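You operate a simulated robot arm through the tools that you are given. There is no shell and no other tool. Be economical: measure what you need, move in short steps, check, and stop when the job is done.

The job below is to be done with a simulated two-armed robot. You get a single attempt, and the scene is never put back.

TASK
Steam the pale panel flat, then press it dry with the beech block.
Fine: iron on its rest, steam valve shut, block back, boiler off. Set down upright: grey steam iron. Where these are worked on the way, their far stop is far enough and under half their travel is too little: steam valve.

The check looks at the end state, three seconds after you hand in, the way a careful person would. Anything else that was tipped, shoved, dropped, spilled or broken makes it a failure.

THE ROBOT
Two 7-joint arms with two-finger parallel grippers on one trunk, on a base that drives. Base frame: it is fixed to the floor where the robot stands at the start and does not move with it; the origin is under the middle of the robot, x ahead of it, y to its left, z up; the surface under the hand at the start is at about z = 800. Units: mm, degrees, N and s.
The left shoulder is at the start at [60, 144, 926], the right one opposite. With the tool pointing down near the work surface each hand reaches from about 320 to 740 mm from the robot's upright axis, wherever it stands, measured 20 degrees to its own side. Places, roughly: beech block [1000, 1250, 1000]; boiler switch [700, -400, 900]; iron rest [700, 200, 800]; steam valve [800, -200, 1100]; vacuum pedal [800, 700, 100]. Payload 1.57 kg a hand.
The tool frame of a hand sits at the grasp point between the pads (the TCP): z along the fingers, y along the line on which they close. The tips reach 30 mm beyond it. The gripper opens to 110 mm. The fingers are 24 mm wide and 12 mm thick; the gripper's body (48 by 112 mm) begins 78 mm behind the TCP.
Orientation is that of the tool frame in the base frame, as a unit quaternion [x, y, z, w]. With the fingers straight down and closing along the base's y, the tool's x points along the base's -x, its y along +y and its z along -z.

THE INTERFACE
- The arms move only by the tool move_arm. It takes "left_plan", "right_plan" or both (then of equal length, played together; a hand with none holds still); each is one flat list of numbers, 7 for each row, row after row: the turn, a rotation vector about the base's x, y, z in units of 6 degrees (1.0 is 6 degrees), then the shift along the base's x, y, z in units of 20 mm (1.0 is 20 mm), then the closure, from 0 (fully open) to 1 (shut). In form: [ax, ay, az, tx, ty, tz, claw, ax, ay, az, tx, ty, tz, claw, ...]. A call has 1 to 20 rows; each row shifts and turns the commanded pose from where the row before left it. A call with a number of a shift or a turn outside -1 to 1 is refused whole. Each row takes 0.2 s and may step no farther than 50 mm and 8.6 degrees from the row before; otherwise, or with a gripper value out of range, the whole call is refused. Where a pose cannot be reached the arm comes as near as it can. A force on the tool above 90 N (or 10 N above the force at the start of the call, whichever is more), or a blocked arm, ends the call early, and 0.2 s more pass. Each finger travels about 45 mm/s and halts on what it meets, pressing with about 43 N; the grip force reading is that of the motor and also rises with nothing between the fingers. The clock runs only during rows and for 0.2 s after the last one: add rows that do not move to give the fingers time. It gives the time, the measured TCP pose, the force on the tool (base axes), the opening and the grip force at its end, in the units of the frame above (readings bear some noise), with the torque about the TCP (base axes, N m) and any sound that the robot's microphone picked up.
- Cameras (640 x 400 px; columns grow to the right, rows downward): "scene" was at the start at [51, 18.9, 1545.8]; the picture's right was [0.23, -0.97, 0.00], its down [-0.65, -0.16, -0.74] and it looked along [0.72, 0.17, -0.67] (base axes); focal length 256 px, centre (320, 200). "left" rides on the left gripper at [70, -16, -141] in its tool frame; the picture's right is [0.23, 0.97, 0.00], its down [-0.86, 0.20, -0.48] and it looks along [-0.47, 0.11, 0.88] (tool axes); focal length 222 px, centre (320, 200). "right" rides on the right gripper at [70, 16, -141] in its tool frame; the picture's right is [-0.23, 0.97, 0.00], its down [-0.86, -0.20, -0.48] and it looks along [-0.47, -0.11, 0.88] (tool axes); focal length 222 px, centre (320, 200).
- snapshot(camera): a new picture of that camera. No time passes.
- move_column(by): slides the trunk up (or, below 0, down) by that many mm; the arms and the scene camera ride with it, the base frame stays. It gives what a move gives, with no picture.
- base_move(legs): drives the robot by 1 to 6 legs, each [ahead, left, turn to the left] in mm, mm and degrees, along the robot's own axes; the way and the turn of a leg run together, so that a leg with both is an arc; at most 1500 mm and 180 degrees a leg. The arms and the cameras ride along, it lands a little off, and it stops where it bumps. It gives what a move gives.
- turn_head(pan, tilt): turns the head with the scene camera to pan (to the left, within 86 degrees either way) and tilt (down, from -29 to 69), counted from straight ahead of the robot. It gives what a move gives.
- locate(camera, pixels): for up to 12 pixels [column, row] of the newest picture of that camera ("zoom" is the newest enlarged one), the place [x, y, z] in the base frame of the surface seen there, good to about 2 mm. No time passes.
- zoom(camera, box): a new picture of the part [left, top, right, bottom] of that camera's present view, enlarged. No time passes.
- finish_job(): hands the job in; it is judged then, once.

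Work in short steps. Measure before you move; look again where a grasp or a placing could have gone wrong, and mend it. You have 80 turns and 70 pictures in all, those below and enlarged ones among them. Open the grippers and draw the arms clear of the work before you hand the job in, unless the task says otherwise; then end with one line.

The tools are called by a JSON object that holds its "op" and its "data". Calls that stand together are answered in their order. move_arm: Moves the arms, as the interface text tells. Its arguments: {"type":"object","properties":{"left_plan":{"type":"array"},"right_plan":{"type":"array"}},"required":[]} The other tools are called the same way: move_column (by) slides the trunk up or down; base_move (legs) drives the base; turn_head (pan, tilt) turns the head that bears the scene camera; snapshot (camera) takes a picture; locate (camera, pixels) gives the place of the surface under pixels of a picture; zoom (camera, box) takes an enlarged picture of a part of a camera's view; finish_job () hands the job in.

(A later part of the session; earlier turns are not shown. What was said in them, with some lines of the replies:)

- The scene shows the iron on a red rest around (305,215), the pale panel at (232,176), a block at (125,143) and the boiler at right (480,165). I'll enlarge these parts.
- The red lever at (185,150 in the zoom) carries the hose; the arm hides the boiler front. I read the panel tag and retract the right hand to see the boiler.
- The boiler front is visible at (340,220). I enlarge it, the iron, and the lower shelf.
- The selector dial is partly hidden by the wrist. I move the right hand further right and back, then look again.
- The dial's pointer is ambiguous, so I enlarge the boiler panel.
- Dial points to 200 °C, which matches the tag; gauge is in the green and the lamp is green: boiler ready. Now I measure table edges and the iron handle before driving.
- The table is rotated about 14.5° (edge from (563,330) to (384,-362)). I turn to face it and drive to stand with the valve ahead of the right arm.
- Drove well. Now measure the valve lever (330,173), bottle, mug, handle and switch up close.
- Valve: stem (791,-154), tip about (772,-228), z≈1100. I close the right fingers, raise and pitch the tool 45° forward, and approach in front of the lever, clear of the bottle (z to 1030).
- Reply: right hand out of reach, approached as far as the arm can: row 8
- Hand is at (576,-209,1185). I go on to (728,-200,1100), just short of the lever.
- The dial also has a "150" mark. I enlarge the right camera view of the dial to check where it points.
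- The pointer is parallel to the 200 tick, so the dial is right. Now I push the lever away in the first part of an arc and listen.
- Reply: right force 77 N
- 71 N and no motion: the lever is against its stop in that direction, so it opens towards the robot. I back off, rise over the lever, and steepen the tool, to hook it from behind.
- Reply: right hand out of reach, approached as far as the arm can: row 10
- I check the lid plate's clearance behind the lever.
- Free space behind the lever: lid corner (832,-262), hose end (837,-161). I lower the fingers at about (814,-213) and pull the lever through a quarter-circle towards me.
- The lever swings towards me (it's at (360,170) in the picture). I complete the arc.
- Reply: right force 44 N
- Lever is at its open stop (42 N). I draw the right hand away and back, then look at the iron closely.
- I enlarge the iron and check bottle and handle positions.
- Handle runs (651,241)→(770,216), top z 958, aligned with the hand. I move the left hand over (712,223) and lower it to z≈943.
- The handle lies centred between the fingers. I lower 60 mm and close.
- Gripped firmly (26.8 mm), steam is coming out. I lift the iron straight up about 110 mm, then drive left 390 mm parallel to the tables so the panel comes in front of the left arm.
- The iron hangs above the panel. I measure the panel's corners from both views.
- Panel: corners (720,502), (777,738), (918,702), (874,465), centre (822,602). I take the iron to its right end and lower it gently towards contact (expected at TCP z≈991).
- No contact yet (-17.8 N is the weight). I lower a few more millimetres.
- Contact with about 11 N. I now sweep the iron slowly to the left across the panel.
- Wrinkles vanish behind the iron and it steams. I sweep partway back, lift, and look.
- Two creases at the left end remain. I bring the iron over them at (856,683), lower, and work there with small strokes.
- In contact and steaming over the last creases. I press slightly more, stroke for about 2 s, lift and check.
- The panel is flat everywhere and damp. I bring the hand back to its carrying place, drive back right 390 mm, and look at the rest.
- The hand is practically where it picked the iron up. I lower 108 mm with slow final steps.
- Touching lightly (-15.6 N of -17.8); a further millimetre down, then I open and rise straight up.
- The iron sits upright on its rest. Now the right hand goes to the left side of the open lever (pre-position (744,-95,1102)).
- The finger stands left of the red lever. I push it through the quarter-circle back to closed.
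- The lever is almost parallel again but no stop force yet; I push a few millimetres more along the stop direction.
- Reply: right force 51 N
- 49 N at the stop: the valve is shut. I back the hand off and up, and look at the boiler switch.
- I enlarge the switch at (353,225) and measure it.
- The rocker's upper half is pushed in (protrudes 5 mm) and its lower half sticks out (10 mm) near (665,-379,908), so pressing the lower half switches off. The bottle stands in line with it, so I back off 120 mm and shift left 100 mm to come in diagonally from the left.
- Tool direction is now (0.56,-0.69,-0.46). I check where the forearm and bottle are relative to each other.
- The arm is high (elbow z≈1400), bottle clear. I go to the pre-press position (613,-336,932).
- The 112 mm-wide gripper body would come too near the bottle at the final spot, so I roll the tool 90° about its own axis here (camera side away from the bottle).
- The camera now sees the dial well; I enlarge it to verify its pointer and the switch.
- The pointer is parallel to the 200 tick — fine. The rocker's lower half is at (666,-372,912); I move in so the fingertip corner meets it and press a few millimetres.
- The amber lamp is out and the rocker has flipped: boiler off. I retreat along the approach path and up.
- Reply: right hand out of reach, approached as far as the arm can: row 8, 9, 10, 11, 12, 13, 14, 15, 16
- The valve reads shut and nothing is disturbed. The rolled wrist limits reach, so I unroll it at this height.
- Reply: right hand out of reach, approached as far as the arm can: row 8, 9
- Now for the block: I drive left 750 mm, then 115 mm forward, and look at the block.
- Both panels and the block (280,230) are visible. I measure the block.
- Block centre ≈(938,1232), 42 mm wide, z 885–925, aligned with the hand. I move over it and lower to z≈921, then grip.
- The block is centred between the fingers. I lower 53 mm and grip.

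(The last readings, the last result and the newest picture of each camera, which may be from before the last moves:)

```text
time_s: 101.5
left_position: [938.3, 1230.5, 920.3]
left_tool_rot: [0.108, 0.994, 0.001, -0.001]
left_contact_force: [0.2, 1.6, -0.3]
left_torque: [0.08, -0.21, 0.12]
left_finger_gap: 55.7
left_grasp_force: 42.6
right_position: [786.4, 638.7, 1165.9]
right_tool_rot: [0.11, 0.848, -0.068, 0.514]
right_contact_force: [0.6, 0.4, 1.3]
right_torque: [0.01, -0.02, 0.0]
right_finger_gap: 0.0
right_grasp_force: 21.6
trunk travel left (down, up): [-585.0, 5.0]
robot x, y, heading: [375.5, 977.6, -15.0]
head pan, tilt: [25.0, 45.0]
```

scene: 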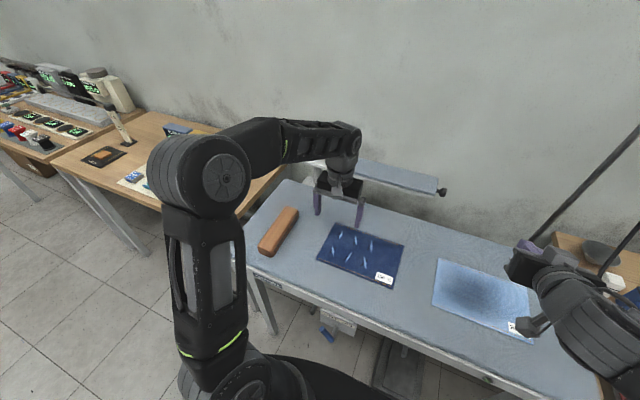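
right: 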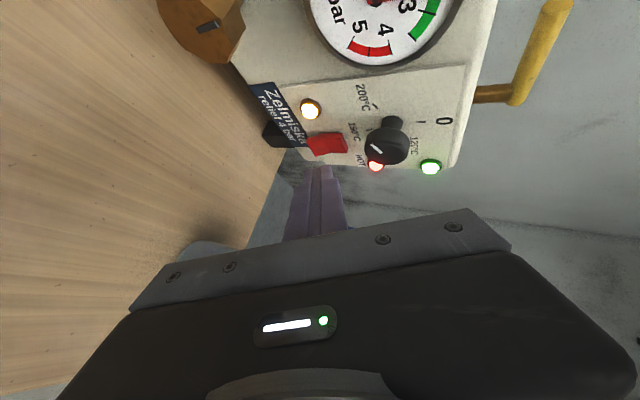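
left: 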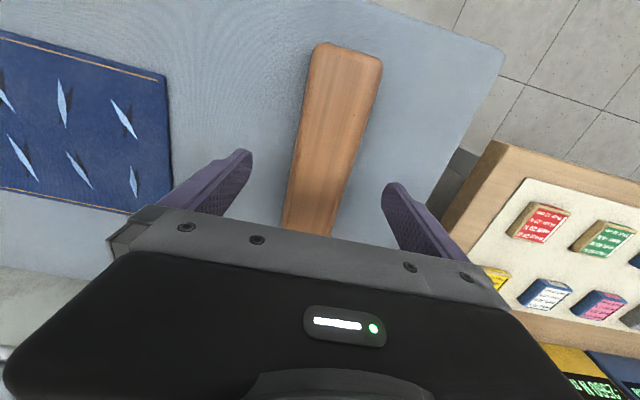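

Gripped at 55.7 mm. I lift 100 mm and drive 500 mm right to bring the pale panel in reach.

{"op": "move_arm", "data": {"left_plan": [0, 0, 0, 0, 0, 0.5, 1, 0, 0, 0, 0, 0, 1, 1, 0, 0, 0, 0, 0, 1, 1, 0, 0, 0, 0, 0, 1, 1, 0, 0, 0, 0, 0, 1, 1, 0, 0, 0, 0, 0, 0.5, 1]}}

{"op": "base_move", "data": {"legs": [[0, -500, 0]]}}

{"op": "turn_head", "data": {"pan": 15, "tilt": 45}}

{"op": "snapshot", "data": {"camera": "scene"}}

```text
time_s: 102.9
left_position: [938.2, 1229.5, 1020.5]
left_tool_rot: [0.109, 0.994, 0.001, -0.001]
left_contact_force: [0.2, 0.0, -4.2]
left_torque: [0.0, 0.04, 0.01]
left_finger_gap: 55.9
left_grasp_force: 42.6
right_position: [785.8, 637.6, 1165.5]
right_tool_rot: [0.111, 0.848, -0.069, 0.513]
right_contact_force: [-0.5, 0.1, -0.9]
right_torque: [0.0, -0.02, -0.01]
right_finger_gap: 0.1
right_grasp_force: 21.1
trunk travel left (down, up): [-585.0, 5.0]
robot x, y, heading: [371.2, 981.1, -15.0]
head pan, tilt: [25.0, 45.0]
```

```text
time_s: 105.8
left_position: [811.2, 751.9, 1021.0]
left_tool_rot: [0.109, 0.994, 0.0, -0.001]
left_contact_force: [0.5, -0.4, -4.1]
left_torque: [0.06, 0.01, 0.01]
left_finger_gap: 55.8
left_grasp_force: 42.9
right_position: [657.9, 158.2, 1165.3]
right_tool_rot: [0.11, 0.848, -0.068, 0.514]
right_contact_force: [0.3, -0.6, 0.9]
right_torque: [0.03, -0.01, 0.02]
right_finger_gap: 0.0
right_grasp_force: 21.4
trunk travel left (down, up): [-585.0, 5.0]
robot x, y, heading: [244.3, 501.4, -15.0]
head pan, tilt: [25.0, 45.0]
```

```text
time_s: 106.5
left_position: [811.7, 751.1, 1019.8]
left_tool_rot: [0.11, 0.994, 0.0, -0.001]
left_contact_force: [-0.6, 0.5, -4.4]
left_torque: [-0.02, 0.02, 0.01]
left_finger_gap: 55.5
left_grasp_force: 43.5
right_position: [658.5, 160.5, 1166.0]
right_tool_rot: [0.111, 0.848, -0.069, 0.514]
right_contact_force: [0.0, -0.3, 0.3]
right_torque: [0.03, 0.0, -0.03]
right_finger_gap: 0.1
right_grasp_force: 21.3
trunk travel left (down, up): [-585.0, 5.0]
robot x, y, heading: [243.6, 500.7, -14.8]
head pan, tilt: [15.0, 45.0]
```

```text
11 pictures are left
```

scene: 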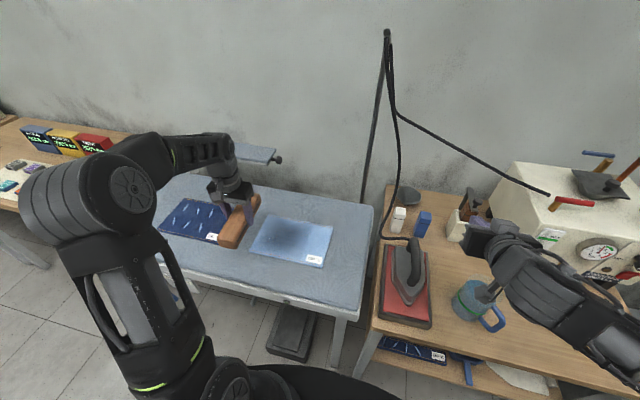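

Damp spot is at (290,235). I bring the block over the panel's left part and lower to contact.

{"op": "move_arm", "data": {"left_plan": [0, 0, 0, 0.39, -0.775, 0, 1, 0, 0, 0, 0.39, -0.775, -0.5, 1, 0, 0, 0, 0.39, -0.775, -0.8, 1, 0, 0, 0, 0.39, -0.775, -1, 1, 0, 0, 0, 0, 0, -1, 1, 0, 0, 0, 0, 0, -0.9, 1, 0, 0, 0, 0, 0, -0.3, 1, 0, 0, 0, 0, 0, -0.3, 1, 0, 0, 0, 0, 0, -0.2, 1, 0, 0, 0, 0, 0, -0.1, 1, 0, 0, 0, 0, 0, 0, 1]}}

```text
time_s: 108.9
left_position: [841.4, 688.7, 922.7]
left_tool_rot: [0.109, 0.994, 0.0, 0.005]
left_contact_force: [2.6, 3.4, 46.6]
left_torque: [-0.3, -0.13, 0.0]
left_finger_gap: 55.6
left_grasp_force: 42.9
right_position: [654.5, 159.5, 1168.0]
right_tool_rot: [0.111, 0.847, -0.068, 0.515]
right_contact_force: [1.0, -0.2, -0.1]
right_torque: [0.01, -0.01, -0.02]
right_finger_gap: 0.0
right_grasp_force: 21.8
trunk travel left (down, up): [-585.0, 5.0]
robot x, y, heading: [244.5, 496.7, -14.7]
head pan, tilt: [15.0, 45.0]
```

About 50 N on the panel. I hold a second, step to the next strip and press again.

{"op": "move_arm", "data": {"left_plan": [0, 0, 0, 0, 0, 0, 1, 0, 0, 0, 0, 0, 0, 1, 0, 0, 0, 0, 0, 0, 1, 0, 0, 0, 0, 0, 0, 1, 0, 0, 0, 0, 0, 0.6, 1, 0, 0, 0, -0.177, -0.73, 0, 1, 0, 0, 0, -0.177, -0.73, 0, 1, 0, 0, 0, -0.177, -0.73, 0, 1, 0, 0, 0, 0, 0, -0.4, 1, 0, 0, 0, 0, 0, -0.2, 1, 0, 0, 0, 0, 0, 0, 1, 0, 0, 0, 0, 0, 0, 1, 0, 0, 0, 0, 0, 0, 1, 0, 0, 0, 0, 0, 0, 1, 0, 0, 0, 0, 0, 0, 1]}}

{"op": "zoom", "data": {"camera": "scene", "box": [210, 170, 360, 290]}}

```text
time_s: 112.1
left_position: [831.0, 645.8, 923.0]
left_tool_rot: [0.109, 0.994, 0.0, 0.004]
left_contact_force: [1.4, 3.5, 46.1]
left_torque: [-0.12, -0.01, -0.1]
left_finger_gap: 55.9
left_grasp_force: 43.5
right_position: [655.6, 159.4, 1166.9]
right_tool_rot: [0.111, 0.847, -0.068, 0.515]
right_contact_force: [0.7, 1.0, 0.7]
right_torque: [-0.01, 0.0, -0.01]
right_finger_gap: 0.1
right_grasp_force: 21.3
trunk travel left (down, up): [-585.0, 5.0]
robot x, y, heading: [244.3, 495.2, -14.9]
head pan, tilt: [15.0, 45.0]
```

```text
3.33 times, centred on (285, 230) of scene
```

zoom: 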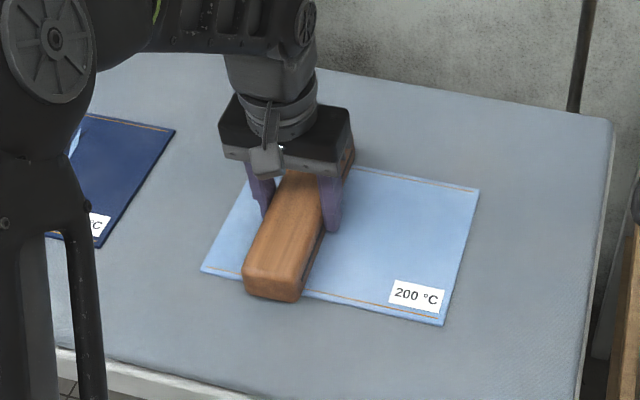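

The damp tone is already going. I press the next two strips.

{"op": "move_arm", "data": {"left_plan": [0, 0, 0, 0, 0, 0.6, 1, 0, 0, 0, -0.177, -0.73, 0, 1, 0, 0, 0, -0.177, -0.73, 0, 1, 0, 0, 0, -0.177, -0.73, 0, 1, 0, 0, 0, 0, 0, -0.4, 1, 0, 0, 0, 0, 0, -0.2, 1, 0, 0, 0, 0, 0, 0, 1, 0, 0, 0, 0, 0, 0, 1, 0, 0, 0, 0, 0, 0, 1, 0, 0, 0, 0, 0, 0, 1, 0, 0, 0, 0, 0, 0, 1, 0, 0, 0, 0, 0, 0, 1, 0, 0, 0, 0, 0, 0, 1, 0, 0, 0, 0, 0, 0, 1]}}

{"op": "move_arm", "data": {"left_plan": [0, 0, 0, 0, 0, 0.6, 1, 0, 0, 0, -0.177, -0.73, 0, 1, 0, 0, 0, -0.177, -0.73, 0, 1, 0, 0, 0, -0.177, -0.73, 0, 1, 0, 0, 0, 0, 0, -0.4, 1, 0, 0, 0, 0, 0, -0.2, 1, 0, 0, 0, 0, 0, 0, 1, 0, 0, 0, 0, 0, 0, 1, 0, 0, 0, 0, 0, 0, 1, 0, 0, 0, 0, 0, 0, 1, 0, 0, 0, 0, 0, 0, 1, 0, 0, 0, 0, 0, 0, 1]}}

{"op": "move_arm", "data": {"left_plan": [0, 0, 0, 0, 0, 0.6, 1, 0, 0, 0, -0.177, -0.73, 0, 1, 0, 0, 0, -0.177, -0.73, 0, 1, 0, 0, 0, -0.177, -0.73, 0, 1, 0, 0, 0, 0, 0, -0.4, 1, 0, 0, 0, 0, 0, -0.2, 1, 0, 0, 0, 0, 0, 0, 1, 0, 0, 0, 0, 0, 0, 1, 0, 0, 0, 0, 0, 0, 1, 0, 0, 0, 0, 0, 0, 1, 0, 0, 0, 0, 0, 0, 1, 0, 0, 0, 0, 0, 0, 1]}}

```text
time_s: 115.1
left_position: [821.4, 601.7, 922.2]
left_tool_rot: [0.108, 0.994, -0.001, 0.003]
left_contact_force: [2.3, 1.0, 44.5]
left_torque: [-0.05, -0.06, 0.0]
left_finger_gap: 55.8
left_grasp_force: 43.1
right_position: [655.4, 159.6, 1166.2]
right_tool_rot: [0.111, 0.848, -0.068, 0.514]
right_contact_force: [0.3, 0.4, 0.3]
right_torque: [0.03, -0.02, 0.03]
right_finger_gap: 0.0
right_grasp_force: 21.5
trunk travel left (down, up): [-585.0, 5.0]
robot x, y, heading: [245.0, 494.7, -14.9]
head pan, tilt: [15.0, 45.0]
```

```text
time_s: 117.7
left_position: [810.8, 557.3, 922.5]
left_tool_rot: [0.11, 0.994, 0.0, 0.003]
left_contact_force: [1.7, 2.4, 44.1]
left_torque: [0.11, 0.19, -0.08]
left_finger_gap: 55.6
left_grasp_force: 43.2
right_position: [654.4, 159.7, 1167.3]
right_tool_rot: [0.112, 0.848, -0.069, 0.514]
right_contact_force: [0.4, -0.5, 0.3]
right_torque: [0.0, 0.0, 0.01]
right_finger_gap: 0.1
right_grasp_force: 21.2
trunk travel left (down, up): [-585.0, 5.0]
robot x, y, heading: [250.0, 501.8, -15.2]
head pan, tilt: [15.0, 45.0]
```

```text
time_s: 120.3
left_position: [800.1, 515.0, 921.3]
left_tool_rot: [0.11, 0.994, 0.0, 0.004]
left_contact_force: [2.3, 0.0, 44.1]
left_torque: [0.17, 0.13, -0.19]
left_finger_gap: 56.0
left_grasp_force: 43.1
right_position: [654.9, 159.1, 1167.4]
right_tool_rot: [0.112, 0.848, -0.069, 0.514]
right_contact_force: [-0.6, -0.3, -0.3]
right_torque: [0.03, 0.0, -0.03]
right_finger_gap: 0.1
right_grasp_force: 21.2
trunk travel left (down, up): [-585.0, 5.0]
robot x, y, heading: [245.3, 497.4, -15.0]
head pan, tilt: [15.0, 45.0]
```

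All five strips pressed. I lift the block away to the left and look at the panel.

{"op": "move_arm", "data": {"left_plan": [0, 0, 0, 0, 0, 0.6, 1, 0, 0, 0, 0, 0, 1, 1, 0, 0, 0, 0, 0, 1, 1, 0, 0, 0, 0, 0, 1, 1, 0, 0, 0, 0.05, 0.98, 1, 1, 0, 0, 0, 0.05, 0.98, 0.4, 1, 0, 0, 0, 0.05, 0.98, 0, 1, 0, 0, 0, 0.05, 0.98, 0, 1, 0, 0, 0, 0.05, 0.98, 0, 1, 0, 0, 0, 0.05, 0.98, 0, 1, 0, 0, 0, 0.05, 0.98, 0, 1, 0, 0, 0, 0.05, 0.98, 0, 1, 0, 0, 0, 0.05, 0.98, 0, 1, 0, 0, 0, 0.05, 0.98, 0, 1, 0, 0, 0, 0.05, 0.98, 0, 1, 0, 0, 0, 0.05, 0.98, 0, 1]}}

{"op": "zoom", "data": {"camera": "scene", "box": [210, 170, 360, 290]}}

```text
time_s: 123.7
left_position: [812.0, 750.9, 1017.8]
left_tool_rot: [0.11, 0.994, 0.0, 0.0]
left_contact_force: [0.4, 0.0, -2.2]
left_torque: [-0.02, 0.0, 0.02]
left_finger_gap: 55.6
left_grasp_force: 43.1
right_position: [657.8, 159.8, 1165.6]
right_tool_rot: [0.111, 0.848, -0.069, 0.514]
right_contact_force: [0.1, 0.1, -0.1]
right_torque: [0.03, 0.03, -0.02]
right_finger_gap: 0.0
right_grasp_force: 21.8
trunk travel left (down, up): [-585.0, 5.0]
robot x, y, heading: [245.4, 503.2, -15.1]
head pan, tilt: [15.0, 45.0]
```

```text
3.33 times, centred on (285, 230) of scene
```

zoom: 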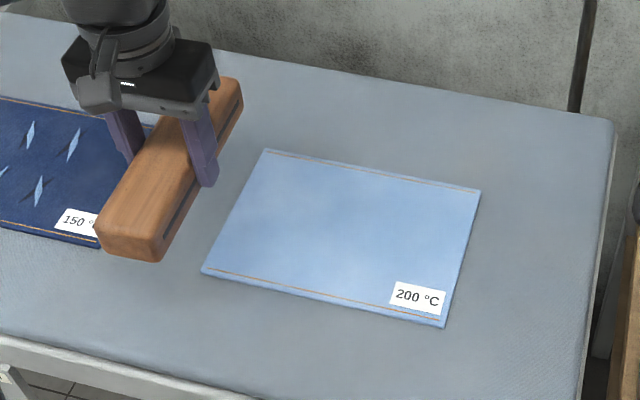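

The panel is flat and nearly uniform; I enlarge it to check for leftover damp.

{"op": "zoom", "data": {"camera": "scene", "box": [252, 208, 332, 272]}}

```text
6.25 times, centred on (292, 240) of scene
```

zoom: 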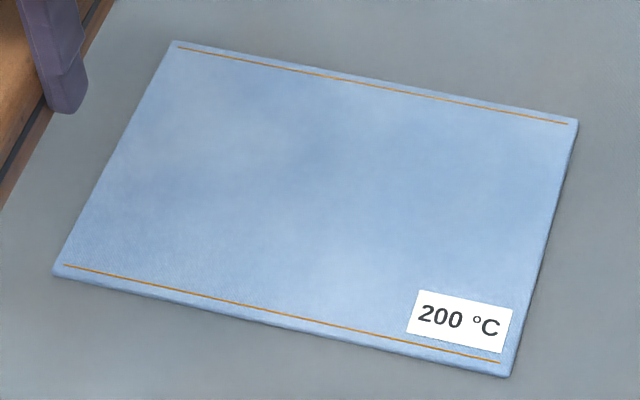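

A faint darker tone remains around the middle, so I press there again with longer holds.

{"op": "move_arm", "data": {"left_plan": [0, 0, 0, 0.15, -0.96, 0, 1, 0, 0, 0, 0.15, -0.96, 0, 1, 0, 0, 0, 0.15, -0.96, 0, 1, 0, 0, 0, 0.15, -0.96, -1, 1, 0, 0, 0, 0.15, -0.96, -1, 1, 0, 0, 0, 0.15, -0.96, -1, 1, 0, 0, 0, 0, 0, -1, 1, 0, 0, 0, 0, 0, -0.6, 1, 0, 0, 0, 0, 0, -0.25, 1, 0, 0, 0, 0, 0, -0.15, 1, 0, 0, 0, 0, 0, 0, 1, 0, 0, 0, 0, 0, 0, 1, 0, 0, 0, 0, 0, 0, 1, 0, 0, 0, 0, 0, 0, 1, 0, 0, 0, 0, 0, 0, 1, 0, 0, 0, 0, 0, 0, 1, 0, 0, 0, 0, 0, 0, 1, 0, 0, 0, 0, 0, 0, 1, 0, 0, 0, 0, 0, 0, 1, 0, 0, 0, 0, 0, 0, 1]}}

{"op": "move_arm", "data": {"left_plan": [0, 0, 0, 0, 0, 0.6, 1, 0, 0, 0, -0.177, -0.73, 0, 1, 0, 0, 0, -0.177, -0.73, 0, 1, 0, 0, 0, -0.177, -0.73, 0, 1, 0, 0, 0, 0, 0, -0.4, 1, 0, 0, 0, 0, 0, -0.2, 1, 0, 0, 0, 0, 0, 0, 1, 0, 0, 0, 0, 0, 0, 1, 0, 0, 0, 0, 0, 0, 1, 0, 0, 0, 0, 0, 0, 1, 0, 0, 0, 0, 0, 0, 1, 0, 0, 0, 0, 0, 0, 1, 0, 0, 0, 0, 0, 0, 1, 0, 0, 0, 0, 0, 0, 1, 0, 0, 0, 0, 0, 0, 1, 0, 0, 0, 0, 0, 0, 1, 0, 0, 0, 0, 0, 0, 1]}}

{"op": "move_arm", "data": {"left_plan": [0, 0, 0, 0, 0, 0.6, 1, 0, 0, 0, -0.177, -0.73, 0, 1, 0, 0, 0, -0.177, -0.73, 0, 1, 0, 0, 0, -0.177, -0.73, 0, 1, 0, 0, 0, 0, 0, -0.4, 1, 0, 0, 0, 0, 0, -0.2, 1, 0, 0, 0, 0, 0, 0, 1, 0, 0, 0, 0, 0, 0, 1, 0, 0, 0, 0, 0, 0, 1, 0, 0, 0, 0, 0, 0, 1, 0, 0, 0, 0, 0, 0, 1, 0, 0, 0, 0, 0, 0, 1, 0, 0, 0, 0, 0, 0, 1, 0, 0, 0, 0, 0, 0, 1, 0, 0, 0, 0, 0, 0, 1]}}

{"op": "move_arm", "data": {"left_plan": [0, 0, 0, 0, 0, 0.6, 1, 0, 0, 0, 0, 0, 1, 1, 0, 0, 0, 0, 0, 1, 1, 0, 0, 0, 0, 0, 1, 1, 0, 0, 0, 0, 0.98, 1, 1, 0, 0, 0, 0, 0.98, 0.4, 1, 0, 0, 0, 0, 0.98, 0, 1, 0, 0, 0, 0, 0.98, 0, 1, 0, 0, 0, 0, 0.98, 0, 1, 0, 0, 0, 0, 0.98, 0, 1, 0, 0, 0, 0, 0.98, 0, 1, 0, 0, 0, 0, 0.98, 0, 1, 0, 0, 0, 0, 0.98, 0, 1, 0, 0, 0, 0, 0.98, 0, 1]}}

{"op": "zoom", "data": {"camera": "scene", "box": [252, 208, 332, 272]}}

```text
time_s: 127.9
left_position: [829.7, 635.2, 922.3]
left_tool_rot: [0.109, 0.994, 0.001, 0.002]
left_contact_force: [3.1, 1.4, 41.9]
left_torque: [-0.12, -0.01, 0.02]
left_finger_gap: 55.7
left_grasp_force: 42.8
right_position: [655.0, 158.8, 1166.9]
right_tool_rot: [0.112, 0.848, -0.068, 0.514]
right_contact_force: [-0.8, 1.4, 0.2]
right_torque: [0.01, -0.01, 0.04]
right_finger_gap: 0.2
right_grasp_force: 21.4
trunk travel left (down, up): [-585.0, 5.0]
robot x, y, heading: [245.4, 499.7, -15.1]
head pan, tilt: [15.0, 45.0]
```

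```text
time_s: 131.5
left_position: [818.7, 589.8, 922.8]
left_tool_rot: [0.109, 0.994, 0.001, 0.003]
left_contact_force: [1.8, -0.4, 42.6]
left_torque: [-0.06, -0.01, -0.02]
left_finger_gap: 55.6
left_grasp_force: 42.8
right_position: [655.2, 159.2, 1166.5]
right_tool_rot: [0.112, 0.848, -0.069, 0.514]
right_contact_force: [-0.4, 0.5, -0.5]
right_torque: [-0.02, 0.01, -0.02]
right_finger_gap: 0.2
right_grasp_force: 21.4
trunk travel left (down, up): [-585.0, 5.0]
robot x, y, heading: [245.5, 496.2, -15.2]
head pan, tilt: [15.0, 45.0]
```

```text
time_s: 134.7
left_position: [808.9, 545.9, 920.1]
left_tool_rot: [0.109, 0.994, 0.0, 0.002]
left_contact_force: [2.7, -0.5, 42.7]
left_torque: [0.05, 0.0, -0.09]
left_finger_gap: 55.6
left_grasp_force: 43.2
right_position: [655.0, 158.7, 1167.3]
right_tool_rot: [0.112, 0.848, -0.069, 0.514]
right_contact_force: [0.0, 1.2, 0.1]
right_torque: [0.0, -0.02, 0.01]
right_finger_gap: 0.0
right_grasp_force: 21.5
trunk travel left (down, up): [-585.0, 5.0]
robot x, y, heading: [248.8, 500.5, -15.2]
head pan, tilt: [15.0, 45.0]
```

```text
time_s: 137.7
left_position: [808.9, 742.9, 1018.9]
left_tool_rot: [0.109, 0.994, -0.001, -0.001]
left_contact_force: [0.5, 0.1, -4.0]
left_torque: [-0.02, 0.02, 0.01]
left_finger_gap: 55.7
left_grasp_force: 42.6
right_position: [658.4, 160.8, 1165.3]
right_tool_rot: [0.11, 0.848, -0.068, 0.513]
right_contact_force: [0.3, -0.1, -1.1]
right_torque: [-0.05, -0.02, -0.02]
right_finger_gap: 0.1
right_grasp_force: 20.6
trunk travel left (down, up): [-585.0, 5.0]
robot x, y, heading: [246.7, 500.9, -14.9]
head pan, tilt: [15.0, 45.0]
```

```text
6.25 times, centred on (292, 240) of scene
```

zoom: 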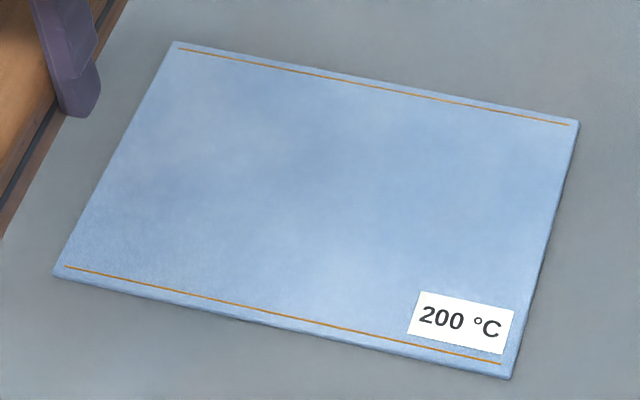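

No further change, so what remains is the fabric's tone: it is dry. I drive back 500 mm left to return the block.

{"op": "base_move", "data": {"legs": [[0, 500, 0]]}}

```text
time_s: 140.6
left_position: [936.3, 1225.4, 1019.0]
left_tool_rot: [0.108, 0.994, 0.0, -0.001]
left_contact_force: [0.5, 0.8, -3.7]
left_torque: [0.01, 0.02, 0.02]
left_finger_gap: 55.6
left_grasp_force: 42.5
right_position: [786.3, 642.4, 1165.6]
right_tool_rot: [0.11, 0.848, -0.068, 0.514]
right_contact_force: [-0.7, 0.3, 0.1]
right_torque: [0.02, 0.01, -0.02]
right_finger_gap: 0.4
right_grasp_force: 21.2
trunk travel left (down, up): [-585.0, 5.0]
robot x, y, heading: [371.5, 981.1, -15.0]
head pan, tilt: [15.0, 45.0]
```

Hand at (936,1225,1019); I correct by 2/5 mm and lower to first contact near z 921.

{"op": "move_arm", "data": {"left_plan": [0, 0, 0, 0.1, 0.26, -1, 1, 0, 0, 0, 0, 0, -1, 1, 0, 0, 0, 0, 0, -1, 1, 0, 0, 0, 0, 0, -1, 1, 0, 0, 0, 0, 0, -0.5, 1, 0, 0, 0, 0, 0, -0.2, 1, 0, 0, 0, 0, 0, -0.15, 1, 0, 0, 0, 0, 0, -0.05, 1, 0, 0, 0, 0, 0, 0, 1]}}

```text
time_s: 142.6
left_position: [938.5, 1229.2, 922.0]
left_tool_rot: [0.108, 0.994, 0.0, -0.001]
left_contact_force: [-0.7, 0.4, -2.9]
left_torque: [0.02, 0.01, 0.01]
left_finger_gap: 55.9
left_grasp_force: 42.6
right_position: [787.9, 640.4, 1165.5]
right_tool_rot: [0.11, 0.848, -0.068, 0.513]
right_contact_force: [0.3, -0.6, -0.2]
right_torque: [0.01, 0.01, 0.01]
right_finger_gap: 0.0
right_grasp_force: 21.5
trunk travel left (down, up): [-585.0, 5.0]
robot x, y, heading: [372.0, 980.3, -14.9]
head pan, tilt: [15.0, 45.0]
```

Nearly down; another 1.5 mm, then open and rise.

{"op": "move_arm", "data": {"left_plan": [0, 0, 0, 0, 0, -0.05, 1, 0, 0, 0, 0, 0, -0.03, 1, 0, 0, 0, 0, 0, 0, 1, 0, 0, 0, 0, 0, 0, 0.4, 0, 0, 0, 0, 0, 0, 0.2, 0, 0, 0, 0, 0, 0, 0, 0, 0, 0, 0, 0, 0, 0, 0, 0, 0, 0, 0, 0, 0, 0, 0, 0, 0, 0, 0.5, 0, 0, 0, 0, 0, 0, 1, 0, 0, 0, 0, 0, 0, 1, 0, 0, 0, 0, 0, 0, 1, 0, 0, 0, 0, 0, 0, 1, 0, 0, 0, 0, 0, 0, 1, 0, 0, 0, 0, 0, 0, 1, 0]}}

{"op": "snapshot", "data": {"camera": "left"}}

```text
time_s: 145.8
left_position: [936.9, 1228.9, 1049.9]
left_tool_rot: [0.108, 0.994, 0.0, 0.0]
left_contact_force: [0.7, 0.1, 0.3]
left_torque: [0.05, 0.02, 0.05]
left_finger_gap: 109.9
left_grasp_force: 0.0
right_position: [785.9, 641.3, 1165.5]
right_tool_rot: [0.111, 0.848, -0.069, 0.514]
right_contact_force: [-1.3, 0.2, -0.1]
right_torque: [0.03, 0.03, -0.01]
right_finger_gap: 0.0
right_grasp_force: 20.7
trunk travel left (down, up): [-585.0, 5.0]
robot x, y, heading: [373.5, 977.4, -14.7]
head pan, tilt: [15.0, 45.0]
```

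```text
6 pictures are left
```

left: 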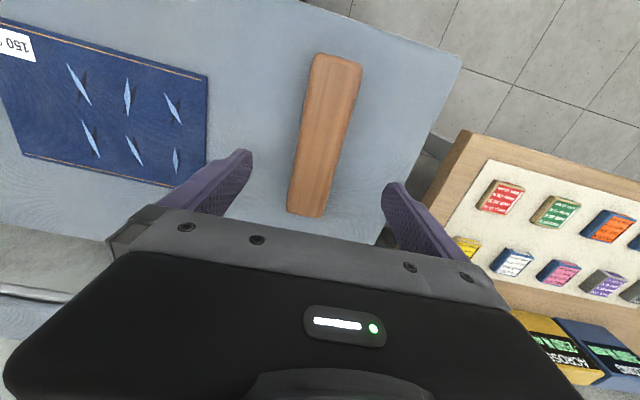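

Block is back in place. I back the robot away 300 mm, open the right gripper, and take a final look.

{"op": "base_move", "data": {"legs": [[-350, 0, 0]]}}

{"op": "move_arm", "data": {"right_plan": [0, 0, 0, 0, 0, 0, 0.5, 0, 0, 0, 0, 0, 0, 0, 0, 0, 0, 0, 0, 0, 0, 0, 0, 0, 0, 0, 0, 0, 0, 0, 0, 0, 0, 0, 0, 0, 0, 0, 0, 0, 0, 0]}}

{"op": "turn_head", "data": {"pan": -30, "tilt": 30}}

{"op": "snapshot", "data": {"camera": "scene"}}

```text
time_s: 148.1
left_position: [596.9, 1321.4, 1051.4]
left_tool_rot: [0.107, 0.994, -0.001, -0.001]
left_contact_force: [-0.2, -0.3, 0.5]
left_torque: [-0.03, -0.02, -0.03]
left_finger_gap: 109.7
left_grasp_force: 0.1
right_position: [447.6, 731.2, 1166.6]
right_tool_rot: [0.108, 0.848, -0.067, 0.514]
right_contact_force: [-0.4, -0.2, -0.6]
right_torque: [-0.02, -0.01, 0.03]
right_finger_gap: 0.0
right_grasp_force: 21.3
trunk travel left (down, up): [-585.0, 5.0]
robot x, y, heading: [35.2, 1069.3, -14.5]
head pan, tilt: [15.0, 45.0]
```

```text
time_s: 149.5
left_position: [596.1, 1320.6, 1050.1]
left_tool_rot: [0.106, 0.994, 0.0, -0.001]
left_contact_force: [-0.1, -0.1, 0.7]
left_torque: [-0.01, -0.03, 0.0]
left_finger_gap: 109.9
left_grasp_force: 0.1
right_position: [448.0, 732.6, 1166.5]
right_tool_rot: [0.109, 0.849, -0.067, 0.513]
right_contact_force: [0.2, 0.2, -0.5]
right_torque: [-0.01, 0.0, 0.01]
right_finger_gap: 110.1
right_grasp_force: 0.0
trunk travel left (down, up): [-585.0, 5.0]
robot x, y, heading: [31.8, 1069.3, -14.5]
head pan, tilt: [15.0, 45.0]
```

```text
time_s: 150.6
left_position: [596.1, 1320.1, 1049.9]
left_tool_rot: [0.107, 0.994, 0.001, -0.001]
left_contact_force: [-0.5, -0.6, 0.5]
left_torque: [-0.04, 0.01, -0.01]
left_finger_gap: 109.9
left_grasp_force: 0.0
right_position: [447.0, 731.8, 1166.0]
right_tool_rot: [0.109, 0.849, -0.067, 0.513]
right_contact_force: [0.0, -0.6, 0.1]
right_torque: [0.03, -0.01, -0.01]
right_finger_gap: 110.0
right_grasp_force: 0.0
trunk travel left (down, up): [-585.0, 5.0]
robot x, y, heading: [34.1, 1066.8, -14.7]
head pan, tilt: [-30.0, 30.0]
```

```text
5 pictures are left
```

scene: 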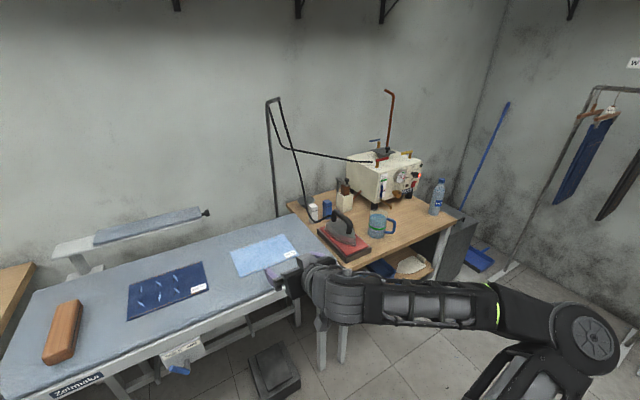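

I enlarge the boiler, iron and panel area for a last check.

{"op": "zoom", "data": {"camera": "scene", "box": [290, 130, 460, 270]}}

{"op": "zoom", "data": {"camera": "scene", "box": [30, 220, 310, 370]}}

```text
2.86 times, centred on (375, 200) of scene
```

zoom: 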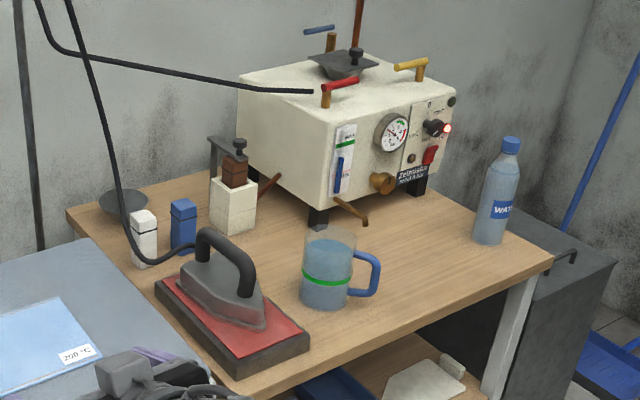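

```text
2.29 times, centred on (170, 295) of scene
```

zoom: 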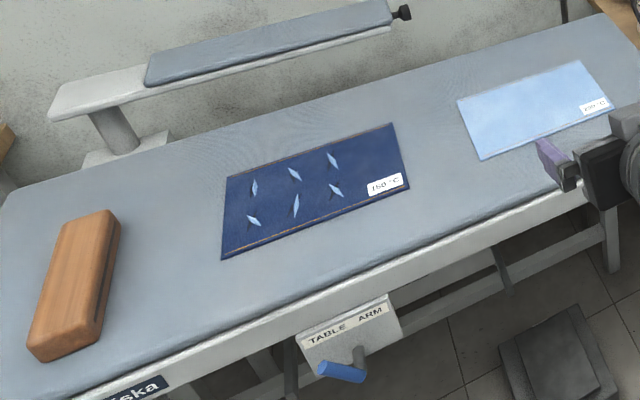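

Everything is as asked: iron upright on its rest, valve shut, boiler off, block back, panel flat and dry. I hand in.

{"op": "finish_job", "data": {}}

```text
The job is handed in.
```

The pale panel is steamed flat and pressed dry. The iron is upright on its rest, the steam valve is shut, the boiler is off and the beech block is back in its place. I did not use the vacuum pedal, and the last pictures show nothing else disturbed.
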